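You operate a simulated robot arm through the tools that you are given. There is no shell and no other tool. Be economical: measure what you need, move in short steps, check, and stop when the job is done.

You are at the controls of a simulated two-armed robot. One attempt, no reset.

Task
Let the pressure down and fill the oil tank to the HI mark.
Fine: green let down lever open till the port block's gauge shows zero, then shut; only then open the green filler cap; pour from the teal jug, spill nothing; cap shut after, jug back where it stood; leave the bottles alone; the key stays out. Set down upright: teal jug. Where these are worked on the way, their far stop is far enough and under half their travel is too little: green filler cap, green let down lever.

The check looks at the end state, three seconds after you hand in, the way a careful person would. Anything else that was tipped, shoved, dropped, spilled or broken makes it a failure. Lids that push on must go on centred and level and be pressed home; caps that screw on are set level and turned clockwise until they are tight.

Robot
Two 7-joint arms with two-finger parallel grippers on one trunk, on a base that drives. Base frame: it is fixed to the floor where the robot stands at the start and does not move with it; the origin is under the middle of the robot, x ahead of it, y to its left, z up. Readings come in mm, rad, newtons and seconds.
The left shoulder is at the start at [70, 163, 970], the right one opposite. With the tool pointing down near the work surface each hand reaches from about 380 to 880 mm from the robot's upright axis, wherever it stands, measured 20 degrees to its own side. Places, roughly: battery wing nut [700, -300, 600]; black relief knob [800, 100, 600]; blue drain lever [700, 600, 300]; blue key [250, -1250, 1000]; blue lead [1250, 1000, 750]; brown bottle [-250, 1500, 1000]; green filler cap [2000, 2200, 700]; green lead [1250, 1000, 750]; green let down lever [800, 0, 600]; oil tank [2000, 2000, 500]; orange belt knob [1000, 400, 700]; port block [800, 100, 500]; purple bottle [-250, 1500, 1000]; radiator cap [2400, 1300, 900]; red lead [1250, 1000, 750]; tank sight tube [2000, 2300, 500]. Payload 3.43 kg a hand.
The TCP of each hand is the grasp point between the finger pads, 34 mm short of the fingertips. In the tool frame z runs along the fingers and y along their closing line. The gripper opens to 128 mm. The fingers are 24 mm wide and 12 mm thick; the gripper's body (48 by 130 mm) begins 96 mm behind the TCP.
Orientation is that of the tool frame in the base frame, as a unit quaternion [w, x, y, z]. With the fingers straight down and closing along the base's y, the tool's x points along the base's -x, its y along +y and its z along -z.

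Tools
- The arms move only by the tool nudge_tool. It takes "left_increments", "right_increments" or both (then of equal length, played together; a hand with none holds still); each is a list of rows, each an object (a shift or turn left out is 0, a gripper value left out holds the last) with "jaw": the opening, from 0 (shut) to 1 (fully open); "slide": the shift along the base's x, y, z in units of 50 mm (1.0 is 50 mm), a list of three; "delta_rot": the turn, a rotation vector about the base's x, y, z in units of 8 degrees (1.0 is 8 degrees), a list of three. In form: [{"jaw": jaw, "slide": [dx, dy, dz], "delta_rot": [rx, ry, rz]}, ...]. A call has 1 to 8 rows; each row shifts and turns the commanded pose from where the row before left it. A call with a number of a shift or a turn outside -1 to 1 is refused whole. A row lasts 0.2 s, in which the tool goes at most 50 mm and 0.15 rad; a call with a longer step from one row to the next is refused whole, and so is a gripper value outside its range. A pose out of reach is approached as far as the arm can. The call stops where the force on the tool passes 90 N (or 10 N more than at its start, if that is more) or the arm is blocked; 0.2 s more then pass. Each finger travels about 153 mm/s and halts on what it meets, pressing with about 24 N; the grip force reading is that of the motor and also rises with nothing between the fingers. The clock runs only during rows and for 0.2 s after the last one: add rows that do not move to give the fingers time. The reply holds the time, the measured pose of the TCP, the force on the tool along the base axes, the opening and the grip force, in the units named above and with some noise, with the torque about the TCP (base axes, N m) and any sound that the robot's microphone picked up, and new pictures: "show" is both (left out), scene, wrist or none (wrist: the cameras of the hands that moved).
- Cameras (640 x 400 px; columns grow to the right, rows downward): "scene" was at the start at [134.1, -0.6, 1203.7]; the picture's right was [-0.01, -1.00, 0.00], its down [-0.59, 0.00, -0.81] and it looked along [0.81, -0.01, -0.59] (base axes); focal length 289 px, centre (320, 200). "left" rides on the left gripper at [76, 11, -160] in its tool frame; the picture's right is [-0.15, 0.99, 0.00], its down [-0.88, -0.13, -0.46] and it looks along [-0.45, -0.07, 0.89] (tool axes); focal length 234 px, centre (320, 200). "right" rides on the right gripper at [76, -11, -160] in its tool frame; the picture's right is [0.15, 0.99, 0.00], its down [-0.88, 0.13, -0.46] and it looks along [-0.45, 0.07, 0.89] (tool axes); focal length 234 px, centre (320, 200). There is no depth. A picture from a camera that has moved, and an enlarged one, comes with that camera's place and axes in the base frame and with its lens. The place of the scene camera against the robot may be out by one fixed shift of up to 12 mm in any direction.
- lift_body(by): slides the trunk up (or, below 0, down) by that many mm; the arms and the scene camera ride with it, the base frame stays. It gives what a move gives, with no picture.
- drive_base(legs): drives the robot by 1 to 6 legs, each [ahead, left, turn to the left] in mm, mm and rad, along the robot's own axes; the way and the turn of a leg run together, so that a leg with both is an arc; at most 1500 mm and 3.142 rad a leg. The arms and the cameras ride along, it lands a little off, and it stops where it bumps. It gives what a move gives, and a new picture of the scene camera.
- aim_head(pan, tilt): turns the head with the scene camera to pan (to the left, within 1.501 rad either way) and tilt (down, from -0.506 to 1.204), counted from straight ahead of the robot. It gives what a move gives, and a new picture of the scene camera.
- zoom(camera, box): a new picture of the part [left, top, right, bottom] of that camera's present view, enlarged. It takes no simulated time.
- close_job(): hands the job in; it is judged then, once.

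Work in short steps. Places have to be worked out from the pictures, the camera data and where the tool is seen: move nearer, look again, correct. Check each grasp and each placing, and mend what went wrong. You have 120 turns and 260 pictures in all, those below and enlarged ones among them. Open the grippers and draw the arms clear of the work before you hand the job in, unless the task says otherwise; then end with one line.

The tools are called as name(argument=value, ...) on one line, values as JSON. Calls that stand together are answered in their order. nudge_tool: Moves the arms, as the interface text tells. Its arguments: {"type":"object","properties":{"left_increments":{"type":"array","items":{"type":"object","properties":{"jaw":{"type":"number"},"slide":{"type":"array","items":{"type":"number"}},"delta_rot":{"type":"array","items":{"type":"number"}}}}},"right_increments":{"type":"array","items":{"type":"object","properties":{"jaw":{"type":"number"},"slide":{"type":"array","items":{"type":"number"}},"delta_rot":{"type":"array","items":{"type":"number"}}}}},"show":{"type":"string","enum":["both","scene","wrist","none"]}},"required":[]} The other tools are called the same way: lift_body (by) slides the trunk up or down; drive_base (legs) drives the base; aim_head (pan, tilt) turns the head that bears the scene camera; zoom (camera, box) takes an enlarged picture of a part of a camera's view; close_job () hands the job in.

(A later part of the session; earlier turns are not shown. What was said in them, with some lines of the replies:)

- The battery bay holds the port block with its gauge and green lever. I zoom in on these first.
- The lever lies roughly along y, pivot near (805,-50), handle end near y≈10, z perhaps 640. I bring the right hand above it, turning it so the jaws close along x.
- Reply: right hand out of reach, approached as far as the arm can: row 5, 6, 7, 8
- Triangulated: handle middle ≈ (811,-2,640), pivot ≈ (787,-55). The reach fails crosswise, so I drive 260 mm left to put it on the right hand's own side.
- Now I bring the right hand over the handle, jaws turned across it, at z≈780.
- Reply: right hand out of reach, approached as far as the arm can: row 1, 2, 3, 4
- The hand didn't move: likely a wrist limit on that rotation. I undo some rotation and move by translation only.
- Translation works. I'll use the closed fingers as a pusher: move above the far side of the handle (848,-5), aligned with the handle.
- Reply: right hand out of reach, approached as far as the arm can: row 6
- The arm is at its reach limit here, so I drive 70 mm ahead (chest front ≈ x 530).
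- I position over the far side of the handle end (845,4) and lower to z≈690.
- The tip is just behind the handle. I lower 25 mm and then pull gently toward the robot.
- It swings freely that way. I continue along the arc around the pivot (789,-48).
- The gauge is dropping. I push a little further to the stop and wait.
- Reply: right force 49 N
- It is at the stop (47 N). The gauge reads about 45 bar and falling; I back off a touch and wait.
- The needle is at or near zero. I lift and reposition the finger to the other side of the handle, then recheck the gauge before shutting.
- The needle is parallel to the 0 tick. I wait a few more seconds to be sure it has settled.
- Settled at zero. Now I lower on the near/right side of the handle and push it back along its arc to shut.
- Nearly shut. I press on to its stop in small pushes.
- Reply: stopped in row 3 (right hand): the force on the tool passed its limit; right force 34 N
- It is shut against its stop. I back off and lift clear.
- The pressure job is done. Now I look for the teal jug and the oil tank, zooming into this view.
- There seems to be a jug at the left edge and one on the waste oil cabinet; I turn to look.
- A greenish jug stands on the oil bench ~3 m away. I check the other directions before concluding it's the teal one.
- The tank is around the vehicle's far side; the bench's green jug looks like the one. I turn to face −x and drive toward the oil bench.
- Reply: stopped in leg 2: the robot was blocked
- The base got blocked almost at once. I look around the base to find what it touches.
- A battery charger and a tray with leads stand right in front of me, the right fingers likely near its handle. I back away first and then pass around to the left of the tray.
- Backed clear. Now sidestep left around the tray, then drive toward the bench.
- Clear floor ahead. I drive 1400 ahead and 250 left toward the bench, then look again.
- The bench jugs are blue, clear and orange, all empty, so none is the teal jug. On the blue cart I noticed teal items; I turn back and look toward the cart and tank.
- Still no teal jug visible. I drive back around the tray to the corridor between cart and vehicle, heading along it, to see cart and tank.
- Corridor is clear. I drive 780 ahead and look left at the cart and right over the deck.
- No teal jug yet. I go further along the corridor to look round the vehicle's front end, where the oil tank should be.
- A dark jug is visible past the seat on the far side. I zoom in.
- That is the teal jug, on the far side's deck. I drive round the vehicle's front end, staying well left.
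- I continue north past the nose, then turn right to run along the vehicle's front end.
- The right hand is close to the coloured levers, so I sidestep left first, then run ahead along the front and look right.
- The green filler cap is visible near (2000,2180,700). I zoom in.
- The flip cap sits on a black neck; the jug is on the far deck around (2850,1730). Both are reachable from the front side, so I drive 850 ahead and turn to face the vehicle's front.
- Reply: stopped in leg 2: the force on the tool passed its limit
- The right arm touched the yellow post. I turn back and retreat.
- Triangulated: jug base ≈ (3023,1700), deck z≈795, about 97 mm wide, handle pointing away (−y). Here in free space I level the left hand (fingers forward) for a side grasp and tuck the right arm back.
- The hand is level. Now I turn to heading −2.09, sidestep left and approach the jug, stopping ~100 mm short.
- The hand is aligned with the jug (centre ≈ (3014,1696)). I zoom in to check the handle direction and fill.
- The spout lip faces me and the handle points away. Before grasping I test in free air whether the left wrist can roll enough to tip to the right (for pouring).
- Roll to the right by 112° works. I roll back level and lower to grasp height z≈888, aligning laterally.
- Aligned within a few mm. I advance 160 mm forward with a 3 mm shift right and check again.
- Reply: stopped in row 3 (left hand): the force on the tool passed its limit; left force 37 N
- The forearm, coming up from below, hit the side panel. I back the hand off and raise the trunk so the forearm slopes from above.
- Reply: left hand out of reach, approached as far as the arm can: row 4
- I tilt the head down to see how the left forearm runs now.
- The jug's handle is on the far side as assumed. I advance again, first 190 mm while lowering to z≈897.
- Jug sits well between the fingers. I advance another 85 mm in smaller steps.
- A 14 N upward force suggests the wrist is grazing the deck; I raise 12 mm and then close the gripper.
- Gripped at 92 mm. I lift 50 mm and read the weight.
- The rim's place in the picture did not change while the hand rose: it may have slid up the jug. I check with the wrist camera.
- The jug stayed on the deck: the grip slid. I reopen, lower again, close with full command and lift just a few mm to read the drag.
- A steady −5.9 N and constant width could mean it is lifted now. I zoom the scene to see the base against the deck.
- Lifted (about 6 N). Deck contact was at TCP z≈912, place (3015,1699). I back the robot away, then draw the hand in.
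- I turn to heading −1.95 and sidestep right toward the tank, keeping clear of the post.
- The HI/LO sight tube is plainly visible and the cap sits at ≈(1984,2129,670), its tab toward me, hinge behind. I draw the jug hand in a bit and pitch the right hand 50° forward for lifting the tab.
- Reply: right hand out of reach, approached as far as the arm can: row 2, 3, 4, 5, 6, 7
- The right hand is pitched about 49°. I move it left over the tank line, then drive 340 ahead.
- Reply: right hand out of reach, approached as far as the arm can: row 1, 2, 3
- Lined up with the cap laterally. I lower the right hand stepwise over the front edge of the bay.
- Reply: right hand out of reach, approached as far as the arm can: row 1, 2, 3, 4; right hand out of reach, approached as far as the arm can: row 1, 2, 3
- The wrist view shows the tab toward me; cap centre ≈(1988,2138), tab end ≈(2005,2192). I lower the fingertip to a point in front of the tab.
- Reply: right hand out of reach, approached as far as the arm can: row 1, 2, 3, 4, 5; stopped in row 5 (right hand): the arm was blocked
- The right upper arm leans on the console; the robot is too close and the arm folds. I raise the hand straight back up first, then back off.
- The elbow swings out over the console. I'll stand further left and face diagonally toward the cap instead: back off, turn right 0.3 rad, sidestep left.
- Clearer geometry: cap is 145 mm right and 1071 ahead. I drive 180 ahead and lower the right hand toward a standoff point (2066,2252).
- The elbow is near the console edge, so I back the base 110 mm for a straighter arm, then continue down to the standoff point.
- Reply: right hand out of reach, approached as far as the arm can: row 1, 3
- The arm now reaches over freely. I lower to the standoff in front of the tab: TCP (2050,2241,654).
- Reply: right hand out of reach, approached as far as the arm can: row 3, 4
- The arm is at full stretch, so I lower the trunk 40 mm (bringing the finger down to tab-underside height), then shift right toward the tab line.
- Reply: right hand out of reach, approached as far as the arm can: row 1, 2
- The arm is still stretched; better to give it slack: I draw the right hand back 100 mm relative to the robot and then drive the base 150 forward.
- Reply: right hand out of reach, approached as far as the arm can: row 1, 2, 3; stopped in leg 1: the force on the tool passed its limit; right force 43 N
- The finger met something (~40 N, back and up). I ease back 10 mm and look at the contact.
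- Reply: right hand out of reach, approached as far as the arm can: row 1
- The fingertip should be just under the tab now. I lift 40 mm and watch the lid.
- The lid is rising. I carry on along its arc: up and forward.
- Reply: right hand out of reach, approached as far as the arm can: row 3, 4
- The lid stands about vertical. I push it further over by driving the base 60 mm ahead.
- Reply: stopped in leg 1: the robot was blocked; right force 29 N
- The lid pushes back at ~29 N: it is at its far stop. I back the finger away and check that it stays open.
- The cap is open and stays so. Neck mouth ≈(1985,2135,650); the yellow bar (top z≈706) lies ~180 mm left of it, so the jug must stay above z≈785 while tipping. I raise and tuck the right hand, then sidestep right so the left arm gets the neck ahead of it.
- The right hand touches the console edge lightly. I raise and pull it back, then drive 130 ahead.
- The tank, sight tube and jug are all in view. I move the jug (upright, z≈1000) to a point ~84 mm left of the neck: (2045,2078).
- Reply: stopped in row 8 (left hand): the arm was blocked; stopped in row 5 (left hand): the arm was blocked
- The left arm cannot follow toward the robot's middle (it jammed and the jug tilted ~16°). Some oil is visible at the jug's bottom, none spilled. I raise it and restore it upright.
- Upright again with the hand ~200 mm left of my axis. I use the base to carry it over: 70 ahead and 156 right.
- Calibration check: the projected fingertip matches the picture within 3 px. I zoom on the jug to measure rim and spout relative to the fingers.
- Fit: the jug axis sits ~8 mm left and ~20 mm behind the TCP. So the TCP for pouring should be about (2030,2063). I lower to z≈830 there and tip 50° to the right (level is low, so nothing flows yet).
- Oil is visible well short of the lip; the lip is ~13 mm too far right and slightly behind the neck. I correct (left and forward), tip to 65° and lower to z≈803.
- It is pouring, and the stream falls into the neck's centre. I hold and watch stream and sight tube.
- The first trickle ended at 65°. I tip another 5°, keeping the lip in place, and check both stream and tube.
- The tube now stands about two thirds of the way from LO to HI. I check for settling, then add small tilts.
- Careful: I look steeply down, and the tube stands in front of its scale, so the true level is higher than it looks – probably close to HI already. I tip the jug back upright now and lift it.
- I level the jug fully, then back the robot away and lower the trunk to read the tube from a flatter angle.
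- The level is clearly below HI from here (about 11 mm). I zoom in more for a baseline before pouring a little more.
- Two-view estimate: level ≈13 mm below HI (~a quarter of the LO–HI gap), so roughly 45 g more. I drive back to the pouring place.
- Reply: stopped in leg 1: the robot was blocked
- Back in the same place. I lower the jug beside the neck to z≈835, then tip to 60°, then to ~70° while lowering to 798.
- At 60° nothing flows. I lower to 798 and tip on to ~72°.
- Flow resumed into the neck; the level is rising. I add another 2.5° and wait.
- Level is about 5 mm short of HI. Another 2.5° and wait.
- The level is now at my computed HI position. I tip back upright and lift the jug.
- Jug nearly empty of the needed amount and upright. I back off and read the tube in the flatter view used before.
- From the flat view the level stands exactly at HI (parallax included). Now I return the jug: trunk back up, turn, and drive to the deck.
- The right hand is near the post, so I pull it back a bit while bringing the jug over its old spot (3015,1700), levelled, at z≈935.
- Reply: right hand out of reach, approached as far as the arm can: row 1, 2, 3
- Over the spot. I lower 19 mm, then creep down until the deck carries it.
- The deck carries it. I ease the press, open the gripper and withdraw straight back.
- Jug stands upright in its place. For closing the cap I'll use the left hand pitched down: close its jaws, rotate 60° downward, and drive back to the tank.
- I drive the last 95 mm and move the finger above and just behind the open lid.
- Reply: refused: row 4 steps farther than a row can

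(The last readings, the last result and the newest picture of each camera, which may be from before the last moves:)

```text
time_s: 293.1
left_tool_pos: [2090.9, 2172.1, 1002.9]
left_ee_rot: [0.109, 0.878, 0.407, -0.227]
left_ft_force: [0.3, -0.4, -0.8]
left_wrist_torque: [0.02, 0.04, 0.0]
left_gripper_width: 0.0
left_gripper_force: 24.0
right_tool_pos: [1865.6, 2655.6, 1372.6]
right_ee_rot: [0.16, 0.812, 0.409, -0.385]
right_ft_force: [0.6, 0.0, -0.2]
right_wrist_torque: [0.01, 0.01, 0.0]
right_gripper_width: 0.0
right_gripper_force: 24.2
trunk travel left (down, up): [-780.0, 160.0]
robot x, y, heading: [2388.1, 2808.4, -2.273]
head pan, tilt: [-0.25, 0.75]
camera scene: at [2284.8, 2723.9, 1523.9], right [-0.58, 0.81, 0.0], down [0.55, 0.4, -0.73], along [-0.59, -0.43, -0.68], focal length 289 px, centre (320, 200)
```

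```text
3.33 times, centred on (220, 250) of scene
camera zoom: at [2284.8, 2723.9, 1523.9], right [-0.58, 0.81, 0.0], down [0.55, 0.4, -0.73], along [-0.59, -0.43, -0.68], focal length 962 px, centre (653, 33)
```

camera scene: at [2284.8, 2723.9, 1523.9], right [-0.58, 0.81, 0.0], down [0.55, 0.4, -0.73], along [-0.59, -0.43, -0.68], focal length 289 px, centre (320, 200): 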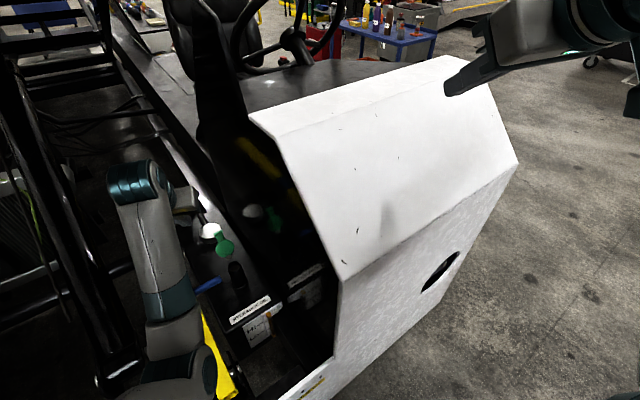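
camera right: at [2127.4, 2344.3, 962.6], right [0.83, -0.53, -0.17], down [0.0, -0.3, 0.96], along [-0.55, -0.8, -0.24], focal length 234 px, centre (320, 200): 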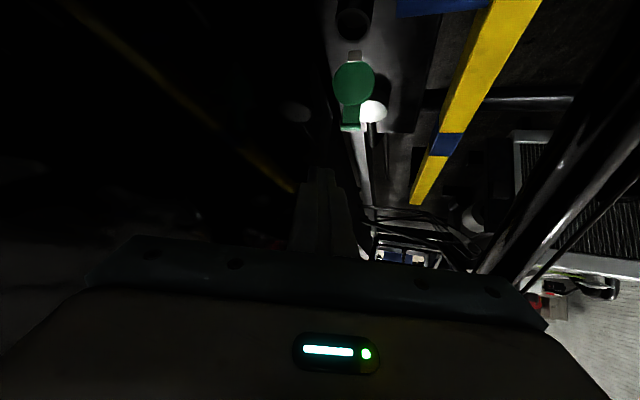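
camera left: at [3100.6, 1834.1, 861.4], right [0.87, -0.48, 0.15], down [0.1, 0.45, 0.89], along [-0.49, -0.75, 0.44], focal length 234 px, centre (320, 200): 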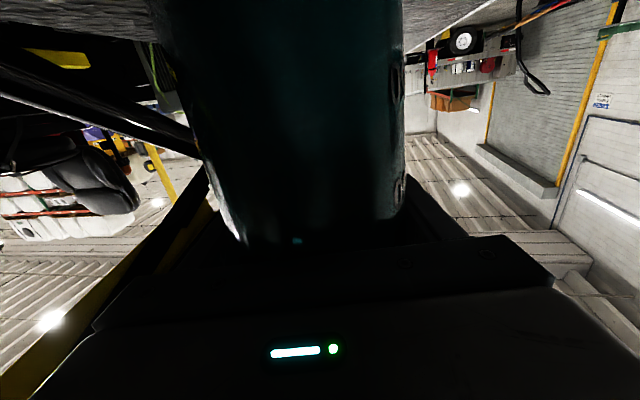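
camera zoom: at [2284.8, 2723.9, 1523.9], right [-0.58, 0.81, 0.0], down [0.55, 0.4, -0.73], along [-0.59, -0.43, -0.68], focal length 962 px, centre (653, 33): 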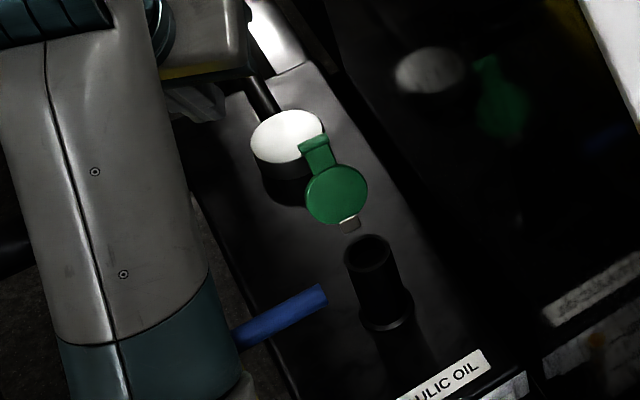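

A row was too long. Tab top triangulates to ≈(1951,2043,742). I approach above-behind it with shorter rows.

nudge_tool(left_increments=[{"slide": [-0.467, -0.52, -0.54]}, {"slide": [-0.467, -0.52, -0.54]}, {"slide": [-0.467, -0.52, -0.54]}, {"slide": [-0.467, -0.52, -0.54]}, {"slide": [-0.467, -0.52, -0.54]}, {"slide": [-0.467, -0.52, -0.54]}], show="wrist")

zoom(camera="scene", box=[160, 190, 280, 310])

```text
time_s: 294.5
left_tool_pos: [1948.1, 2015.1, 840.9]
left_ee_rot: [0.11, 0.878, 0.407, -0.227]
left_ft_force: [-1.0, 0.0, 0.3]
left_wrist_torque: [-0.04, 0.0, 0.02]
left_gripper_width: 0.0
left_gripper_force: 23.7
right_tool_pos: [1864.0, 2654.6, 1371.0]
right_ee_rot: [0.16, 0.812, 0.409, -0.383]
right_ft_force: [-0.3, -1.2, 0.0]
right_wrist_torque: [-0.01, 0.03, -0.02]
right_gripper_width: 0.0
right_gripper_force: 24.2
trunk travel left (down, up): [-780.0, 160.0]
robot x, y, heading: [2391.3, 2808.7, -2.271]
head pan, tilt: [-0.25, 0.75]
camera left: at [2048.8, 2116.8, 944.4], right [0.67, -0.73, 0.08], down [-0.46, -0.33, 0.83], along [-0.58, -0.59, -0.56], focal length 234 px, centre (320, 200)
```

left: 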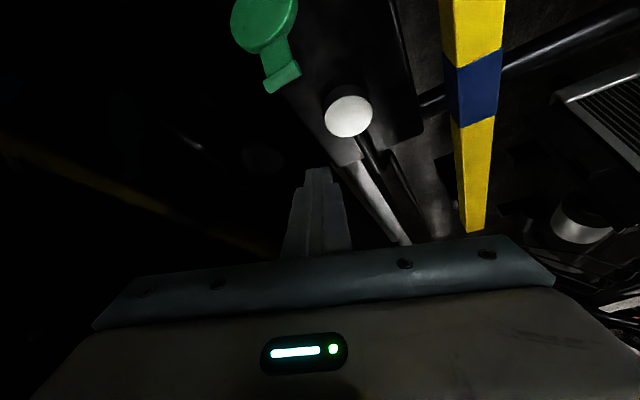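

```text
3.33 times, centred on (220, 250) of scene
camera zoom: at [2283.2, 2722.4, 1523.5], right [-0.58, 0.81, 0.0], down [0.56, 0.4, -0.73], along [-0.59, -0.43, -0.68], focal length 962 px, centre (653, 33)
```

zoom: 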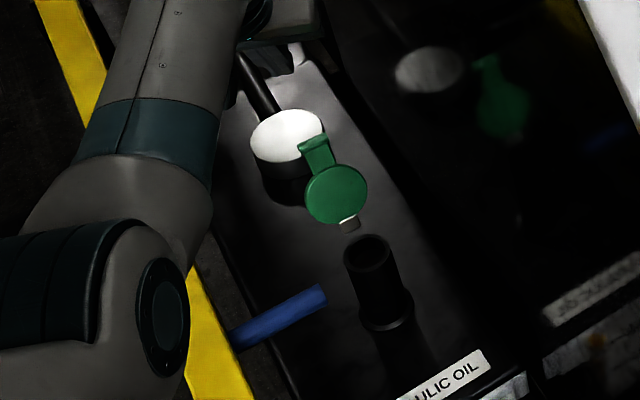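

The finger is right behind the tab line. I lower 99 mm behind the lid and pull toward the front.

nudge_tool(left_increments=[{"slide": [0.05, 0, -0.66]}, {"slide": [0.05, 0, -0.66]}, {"slide": [0.02, 0, -0.66]}, {"slide": [0.08, 0.5, 0]}, {"slide": [0.1, 0.6, 0]}, {"slide": [0.1, 0.6, 0]}], show="wrist")

zoom(camera="scene", box=[160, 190, 280, 310])

```text
time_s: 295.9
left_tool_pos: [1942.9, 2078.7, 722.3]
left_ee_rot: [0.11, 0.878, 0.407, -0.227]
left_ft_force: [0.1, 0.2, 0.7]
left_wrist_torque: [-0.02, 0.01, 0.0]
left_gripper_width: 0.0
left_gripper_force: 24.5
left hand out of reach, approached as far as the arm can: row 2, 3, 4, 5, 6
right_tool_pos: [1864.3, 2655.8, 1372.7]
right_ee_rot: [0.16, 0.812, 0.41, -0.384]
right_ft_force: [-0.1, 0.2, -0.6]
right_wrist_torque: [-0.04, -0.01, 0.01]
right_gripper_width: 0.0
right_gripper_force: 24.2
trunk travel left (down, up): [-780.0, 160.0]
robot x, y, heading: [2393.1, 2810.2, -2.272]
head pan, tilt: [-0.25, 0.75]
camera left: at [2043.1, 2180.9, 826.0], right [0.67, -0.73, 0.08], down [-0.46, -0.33, 0.83], along [-0.58, -0.59, -0.56], focal length 234 px, centre (320, 200)
```

left: 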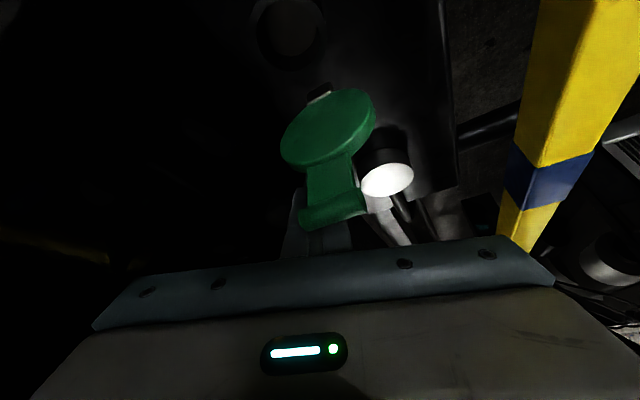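

```text
3.33 times, centred on (220, 250) of scene
camera zoom: at [2284.4, 2723.7, 1523.8], right [-0.58, 0.81, 0.0], down [0.55, 0.4, -0.73], along [-0.59, -0.43, -0.68], focal length 962 px, centre (653, 33)
```

zoom: 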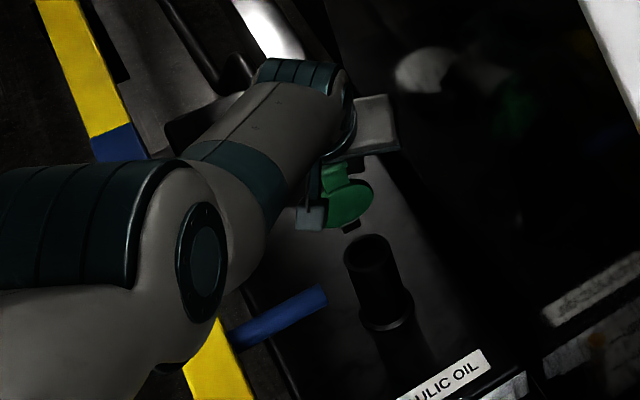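

The lid is coming forward. I continue pulling toward +y with slight rise/fall.

nudge_tool(left_increments=[{"slide": [0.15, 0.5, 0.1]}, {"slide": [0.15, 0.5, 0]}, {"slide": [0.12, 0.5, -0.1]}, {"slide": [0.1, 0.5, -0.2]}], show="wrist")

zoom(camera="scene", box=[160, 190, 280, 310])

```text
time_s: 296.9
left_tool_pos: [1938.1, 2133.9, 681.5]
left_ee_rot: [0.111, 0.875, 0.413, -0.228]
left_ft_force: [44.2, -26.4, 24.5]
left_wrist_torque: [4.14, 4.96, -1.78]
left_gripper_width: 0.0
left_gripper_force: 24.5
left hand out of reach, approached as far as the arm can: row 1, 2, 3, 4
right_tool_pos: [1872.7, 2650.4, 1376.6]
right_ee_rot: [0.161, 0.809, 0.411, -0.387]
right_ft_force: [0.1, -0.8, -0.2]
right_wrist_torque: [-0.01, 0.0, 0.0]
right_gripper_width: 0.0
right_gripper_force: 24.4
trunk travel left (down, up): [-780.0, 160.0]
robot x, y, heading: [2390.0, 2809.8, -2.268]
head pan, tilt: [-0.25, 0.75]
camera left: at [2037.3, 2237.3, 784.6], right [0.68, -0.73, 0.08], down [-0.45, -0.33, 0.83], along [-0.57, -0.6, -0.55], focal length 234 px, centre (320, 200)
```

left: 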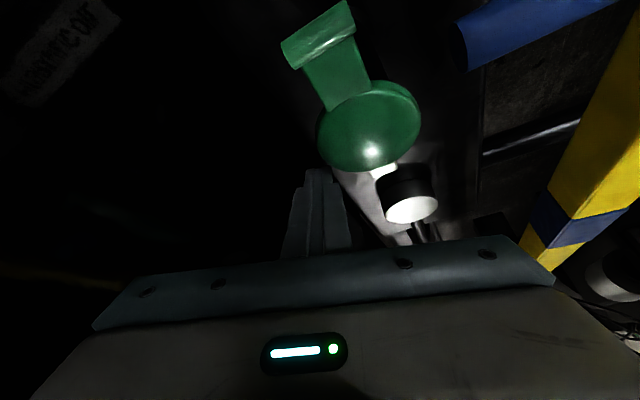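

```text
3.33 times, centred on (220, 250) of scene
camera zoom: at [2294.2, 2721.1, 1524.7], right [-0.59, 0.81, 0.0], down [0.55, 0.4, -0.73], along [-0.6, -0.43, -0.68], focal length 962 px, centre (653, 33)
```

zoom: 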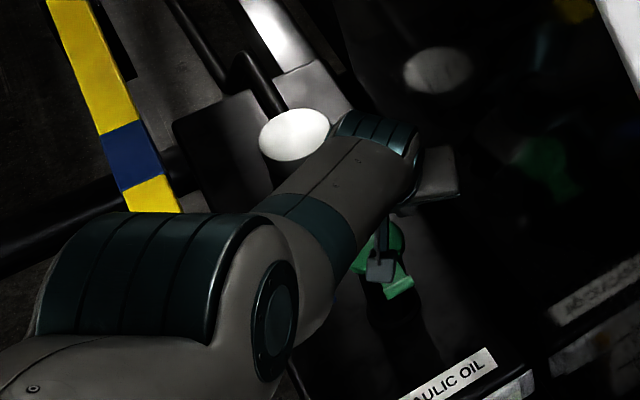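

The lid has fallen shut, while the hand presses on the console wall. I lift it away up and left at once.

nudge_tool(left_increments=[{"slide": [0.5, -0.2, 0.5]}, {"slide": [0.4, 0, 0.7]}, {"slide": [0.2, 0, 0.7]}], show="wrist")

zoom(camera="scene", box=[170, 190, 270, 290])

```text
time_s: 297.7
left_tool_pos: [1922.7, 2090.8, 732.5]
left_ee_rot: [0.109, 0.878, 0.407, -0.229]
left_ft_force: [9.3, -2.0, -0.4]
left_wrist_torque: [0.18, 0.8, -0.49]
left_gripper_width: 0.0
left_gripper_force: 23.7
left hand out of reach, approached as far as the arm can: row 1, 2, 3
right_tool_pos: [1864.5, 2655.1, 1372.0]
right_ee_rot: [0.16, 0.812, 0.409, -0.385]
right_ft_force: [0.0, -0.2, -0.5]
right_wrist_torque: [-0.01, 0.0, -0.01]
right_gripper_width: 0.0
right_gripper_force: 23.7
trunk travel left (down, up): [-780.0, 160.0]
robot x, y, heading: [2384.1, 2809.4, -2.269]
head pan, tilt: [-0.25, 0.75]
camera left: at [2024.3, 2193.5, 836.4], right [0.67, -0.74, 0.08], down [-0.45, -0.33, 0.83], along [-0.58, -0.59, -0.56], focal length 234 px, centre (320, 200)
```

left: 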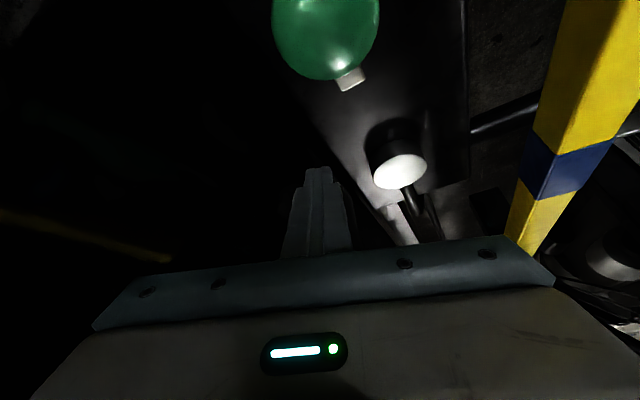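

```text
4.00 times, centred on (220, 240) of scene
camera zoom: at [2284.9, 2723.1, 1523.8], right [-0.58, 0.81, 0.0], down [0.55, 0.4, -0.73], along [-0.6, -0.42, -0.68], focal length 1155 px, centre (720, 40)
```

zoom: 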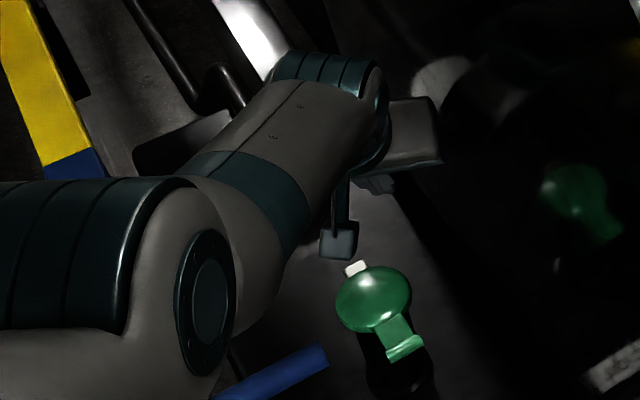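

The lid looks shut. I raise the hand straight up, then place it over the lid for a light press.

nudge_tool(left_increments=[{"slide": [0, 0, 0.6]}, {"slide": [0, 0, 0.6]}, {"slide": [0.3, 0.2, 0.6]}, {"slide": [0.5, 0.5, 0]}, {"slide": [0.6, 0.5, 0]}, {"slide": [0.4, 0.3, 0]}], show="wrist")

zoom(camera="scene", box=[170, 190, 270, 290])

```text
time_s: 299.1
left_tool_pos: [1918.7, 2076.0, 771.0]
left_ee_rot: [0.11, 0.875, 0.411, -0.231]
left_ft_force: [41.3, -20.5, 26.5]
left_wrist_torque: [3.59, 4.85, -1.92]
left_gripper_width: 0.2
left_gripper_force: 23.6
left hand out of reach, approached as far as the arm can: row 1, 2, 3, 4, 5, 6
right_tool_pos: [1872.8, 2655.3, 1375.7]
right_ee_rot: [0.159, 0.81, 0.41, -0.388]
right_ft_force: [-0.8, -0.5, 0.5]
right_wrist_torque: [-0.03, -0.02, -0.01]
right_gripper_width: 0.0
right_gripper_force: 23.6
trunk travel left (down, up): [-780.0, 160.0]
robot x, y, heading: [2387.9, 2812.7, -2.27]
head pan, tilt: [-0.25, 0.75]
camera left: at [2019.1, 2180.1, 873.7], right [0.68, -0.73, 0.08], down [-0.45, -0.33, 0.83], along [-0.58, -0.6, -0.55], focal length 234 px, centre (320, 200)
```

left: 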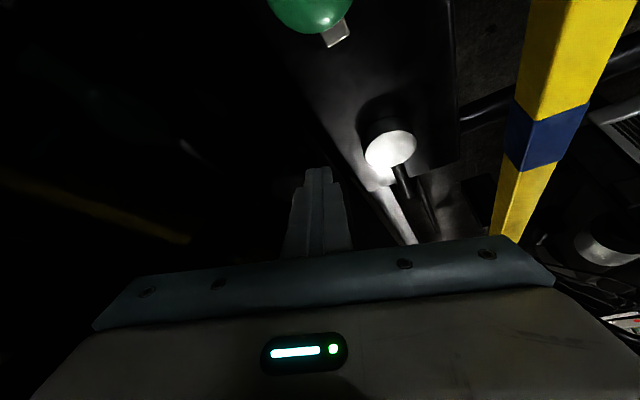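

```text
4.00 times, centred on (220, 240) of scene
camera zoom: at [2293.4, 2724.4, 1524.9], right [-0.58, 0.81, 0.0], down [0.55, 0.4, -0.74], along [-0.6, -0.43, -0.68], focal length 1155 px, centre (720, 40)
```

zoom: 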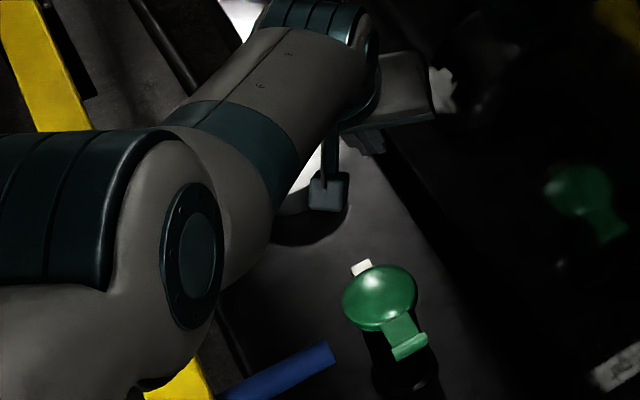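

The hand is wedged against the console wall. I strafe the base left to free it and then lift.

drive_base(legs=[[0, 110, 0]])

nudge_tool(left_increments=[{"slide": [0.1, 0.2, 0.5]}, {"slide": [0.1, 0.3, 0.6]}, {"slide": [0.2, 0.3, 0.6]}, {"slide": [0.2, 0.3, 0.6]}], show="wrist")

zoom(camera="scene", box=[190, 180, 310, 300])

```text
time_s: 299.8
left_tool_pos: [1919.2, 2074.4, 765.4]
left_ee_rot: [0.113, 0.875, 0.413, -0.226]
left_ft_force: [4.7, -3.3, -2.1]
left_wrist_torque: [0.21, 0.31, -0.1]
left_gripper_width: 0.0
left_gripper_force: 23.9
right_tool_pos: [1866.1, 2653.2, 1372.1]
right_ee_rot: [0.161, 0.811, 0.41, -0.385]
right_ft_force: [1.0, 0.9, 0.3]
right_wrist_torque: [0.01, 0.03, -0.02]
right_gripper_width: 0.2
right_gripper_force: 23.9
trunk travel left (down, up): [-780.0, 160.0]
robot x, y, heading: [2387.3, 2809.4, -2.268]
head pan, tilt: [-0.25, 0.75]
stopped in leg 1: the robot was blocked; the commanded pose is now the measured one
camera scene: at [2285.1, 2722.3, 1523.6], right [-0.59, 0.81, 0.0], down [0.55, 0.4, -0.73], along [-0.59, -0.43, -0.68], focal length 289 px, centre (320, 200)
```

scene: 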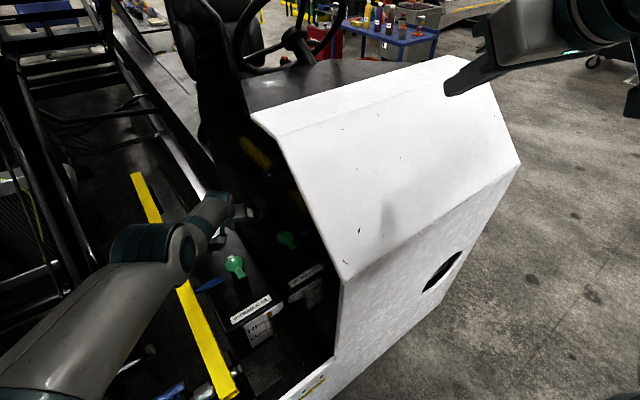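

```text
time_s: 300.6
left_tool_pos: [1919.0, 2064.5, 798.9]
left_ee_rot: [0.118, 0.875, 0.422, -0.207]
left_ft_force: [18.3, -14.7, 0.0]
left_wrist_torque: [1.52, 1.68, -0.47]
left_gripper_width: 0.0
left_gripper_force: 24.1
left hand out of reach, approached as far as the arm can: row 1, 2, 3
right_tool_pos: [1867.0, 2650.4, 1372.2]
right_ee_rot: [0.164, 0.809, 0.414, -0.383]
right_ft_force: [-0.6, 0.3, -0.4]
right_wrist_torque: [-0.03, -0.04, 0.07]
right_gripper_width: 0.0
right_gripper_force: 24.0
trunk travel left (down, up): [-780.0, 160.0]
robot x, y, heading: [2389.7, 2808.3, -2.264]
head pan, tilt: [-0.25, 0.75]
stopped in row 3 (left hand): the force on the tool passed its limit (the readings are from after the stop); the commanded pose is now the measured one
camera left: at [2012.9, 2169.9, 907.1], right [0.7, -0.71, 0.1], down [-0.47, -0.35, 0.81], along [-0.54, -0.61, -0.58], focal length 234 px, centre (320, 200)
```

left: 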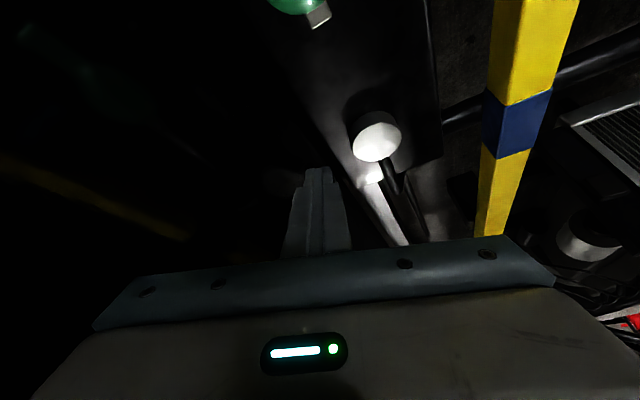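

```text
3.33 times, centred on (250, 240) of scene
camera zoom: at [2286.2, 2722.8, 1524.4], right [-0.59, 0.81, 0.0], down [0.55, 0.4, -0.73], along [-0.59, -0.43, -0.68], focal length 962 px, centre (553, 67)
```

zoom: 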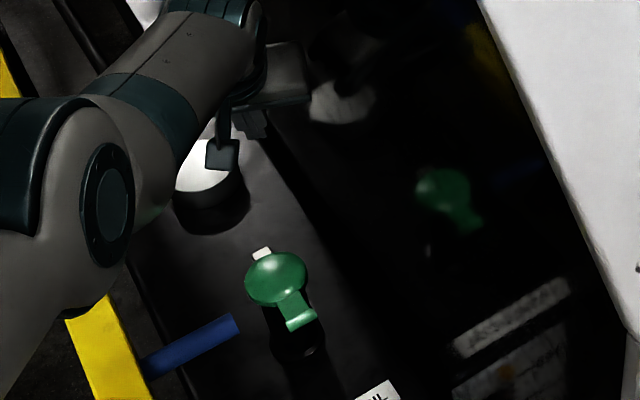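

The lid is shut. To free the arm I drive straight back; the fingertip (z≈770) passes well above the cap.

drive_base(legs=[[-250, 0, 0]])

nudge_tool(left_increments=[{"slide": [0, 0, 0.6]}, {"slide": [0, 0, 0.6]}, {"slide": [0.2, 0.2, 0.6]}, {"slide": [0.2, 0.2, 0.6]}], show="none")

zoom(camera="scene", box=[150, 130, 330, 250])

```text
time_s: 302.4
left_tool_pos: [2072.9, 2264.2, 797.8]
left_ee_rot: [0.114, 0.877, 0.417, -0.209]
left_ft_force: [0.2, -0.6, 0.4]
left_wrist_torque: [0.01, 0.01, 0.0]
left_gripper_width: 0.1
left_gripper_force: 23.7
right_tool_pos: [2027.8, 2843.3, 1372.0]
right_ee_rot: [0.162, 0.81, 0.413, -0.384]
right_ft_force: [0.1, 0.7, 0.7]
right_wrist_torque: [-0.01, 0.0, 0.01]
right_gripper_width: 0.0
right_gripper_force: 24.0
trunk travel left (down, up): [-780.0, 160.0]
robot x, y, heading: [2550.8, 3001.2, -2.264]
head pan, tilt: [-0.25, 0.75]
camera scene: at [2446.6, 2915.3, 1523.6], right [-0.59, 0.81, 0.0], down [0.55, 0.4, -0.73], along [-0.59, -0.43, -0.68], focal length 289 px, centre (320, 200)
```

scene: 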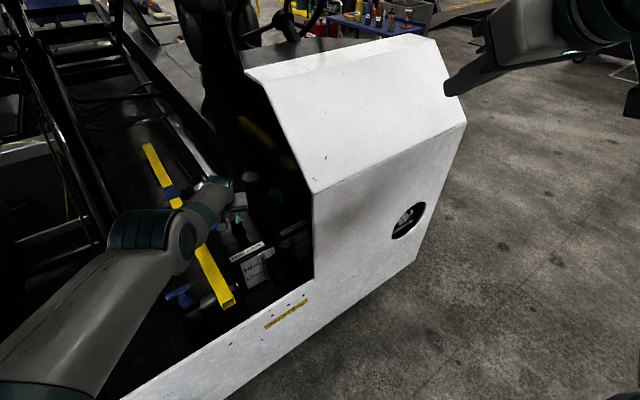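

```text
time_s: 303.4
left_tool_pos: [2044.9, 2246.3, 901.8]
left_ee_rot: [0.114, 0.877, 0.417, -0.209]
left_ft_force: [-0.4, -0.9, 0.6]
left_wrist_torque: [0.01, 0.02, 0.03]
left_gripper_width: 0.0
left_gripper_force: 23.7
left hand out of reach, approached as far as the arm can: row 1, 2, 3, 4
right_tool_pos: [2027.9, 2844.6, 1373.6]
right_ee_rot: [0.162, 0.81, 0.413, -0.383]
right_ft_force: [-0.8, 0.4, -0.1]
right_wrist_torque: [-0.01, 0.02, -0.01]
right_gripper_width: 0.0
right_gripper_force: 24.1
trunk travel left (down, up): [-780.0, 160.0]
robot x, y, heading: [2549.9, 3003.3, -2.266]
head pan, tilt: [-0.25, 0.75]
```

```text
3.33 times, centred on (240, 190) of scene
camera zoom: at [2446.9, 2916.2, 1523.7], right [-0.59, 0.81, 0.0], down [0.55, 0.4, -0.73], along [-0.59, -0.43, -0.68], focal length 962 px, centre (587, 233)
```

zoom: 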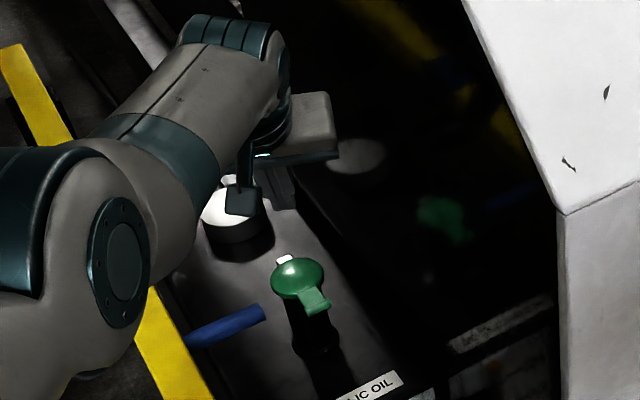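

The cap is shut flat, as at the start, and the jug stands in its place. I back the robot well clear and open both grippers.

drive_base(legs=[[-550, 0, 0]])

nudge_tool(left_increments=[{"jaw": 1}, {}, {}, {}], right_increments=[{"jaw": 1}, {}, {}, {}], show="scene")

aim_head(pan=0.15, tilt=0.5)

zoom(camera="scene", box=[220, 130, 440, 280])

```text
time_s: 306.5
left_tool_pos: [2394.8, 2660.4, 901.8]
left_ee_rot: [0.114, 0.875, 0.422, -0.207]
left_ft_force: [0.6, 0.2, -0.3]
left_wrist_torque: [0.0, -0.02, 0.0]
left_gripper_width: 0.0
left_gripper_force: 23.8
right_tool_pos: [2372.7, 3259.6, 1371.9]
right_ee_rot: [0.162, 0.809, 0.414, -0.384]
right_ft_force: [-0.3, 0.6, 0.5]
right_wrist_torque: [0.03, -0.01, -0.01]
right_gripper_width: 0.0
right_gripper_force: 24.6
trunk travel left (down, up): [-780.0, 160.0]
robot x, y, heading: [2895.0, 3425.5, -2.252]
head pan, tilt: [-0.25, 0.75]
camera scene: at [2792.1, 3332.9, 1523.6], right [-0.59, 0.8, 0.0], down [0.55, 0.41, -0.73], along [-0.59, -0.43, -0.68], focal length 289 px, centre (320, 200)
```

scene: 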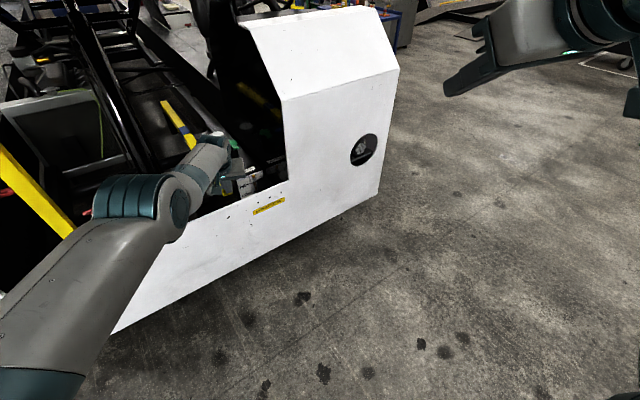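

```text
time_s: 307.5
left_tool_pos: [2394.0, 2660.4, 901.9]
left_ee_rot: [0.114, 0.876, 0.421, -0.208]
left_ft_force: [-0.3, 0.2, 0.7]
left_wrist_torque: [0.01, 0.03, -0.04]
left_gripper_width: 128.0
left_gripper_force: 0.1
right_tool_pos: [2373.6, 3258.1, 1371.3]
right_ee_rot: [0.163, 0.809, 0.414, -0.384]
right_ft_force: [0.3, 0.6, -0.1]
right_wrist_torque: [0.02, 0.0, 0.05]
right_gripper_width: 128.0
right_gripper_force: 0.2
trunk travel left (down, up): [-780.0, 160.0]
robot x, y, heading: [2896.0, 3422.1, -2.254]
head pan, tilt: [-0.25, 0.75]
camera scene: at [2792.2, 3333.1, 1523.7], right [-0.59, 0.8, 0.0], down [0.55, 0.41, -0.73], along [-0.59, -0.43, -0.68], focal length 289 px, centre (320, 200)
```

scene: 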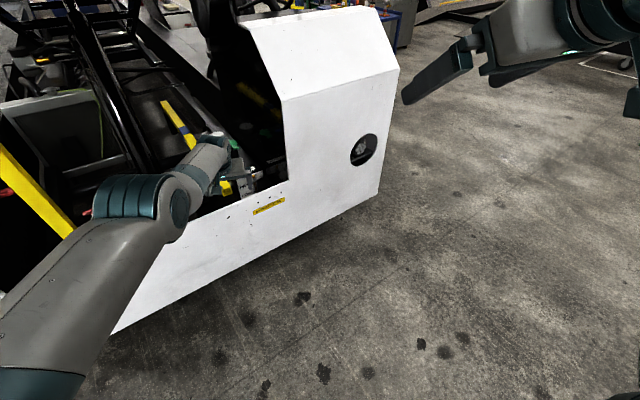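

```text
time_s: 308.4
left_tool_pos: [2394.8, 2660.6, 901.6]
left_ee_rot: [0.116, 0.875, 0.422, -0.209]
left_ft_force: [-0.1, 0.4, -0.9]
left_wrist_torque: [0.01, 0.0, -0.01]
left_gripper_width: 127.8
left_gripper_force: 0.0
right_tool_pos: [2374.0, 3257.5, 1372.8]
right_ee_rot: [0.163, 0.809, 0.415, -0.383]
right_ft_force: [-0.7, 0.2, -0.5]
right_wrist_torque: [-0.01, 0.04, -0.01]
right_gripper_width: 128.1
right_gripper_force: 0.2
trunk travel left (down, up): [-780.0, 160.0]
robot x, y, heading: [2899.9, 3422.3, -2.257]
head pan, tilt: [0.15, 0.499]
camera scene: at [2812.8, 3304.5, 1545.7], right [-0.86, 0.51, 0.0], down [0.24, 0.41, -0.88], along [-0.45, -0.75, -0.48], focal length 289 px, centre (320, 200)
```

scene: 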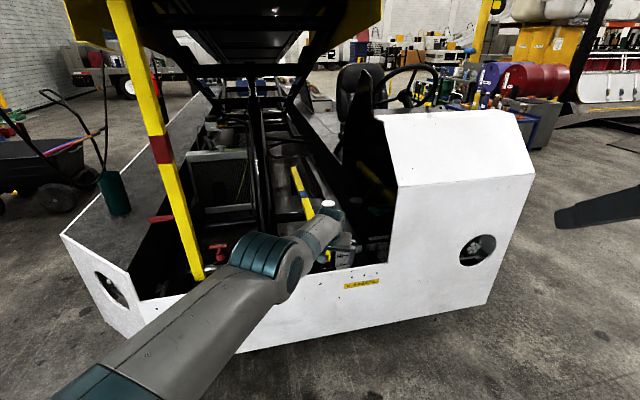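

```text
2.67 times, centred on (330, 205) of scene
camera zoom: at [2812.8, 3304.5, 1545.7], right [-0.86, 0.51, 0.0], down [0.24, 0.41, -0.88], along [-0.45, -0.75, -0.48], focal length 770 px, centre (293, 187)
```

zoom: 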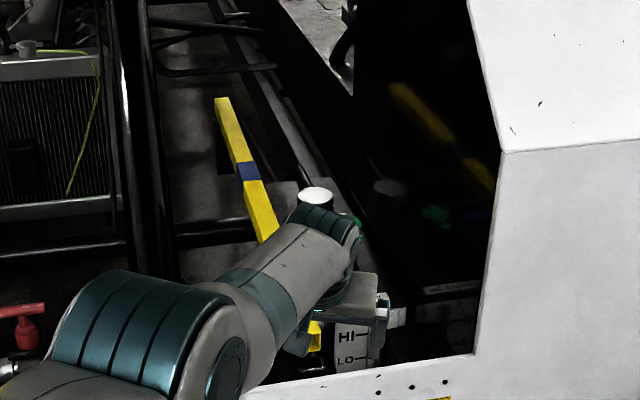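

The jug is upright on its deck, the cap is shut, both grippers are open and the arms are clear of the work. I hand in.

close_job()

```text
The job is handed in.
```

The job is handed in. I let the pressure down until the gauge read zero and shut the green lever. I filled the tank from the teal jug to what I read as the HI mark, and saw no spill. The green cap is shut, though I couldn't press it home as a check. The jug is back upright where it stood. On the way the robot bumped the battery charger area and the vehicle's yellow post and console; I saw nothing moved.
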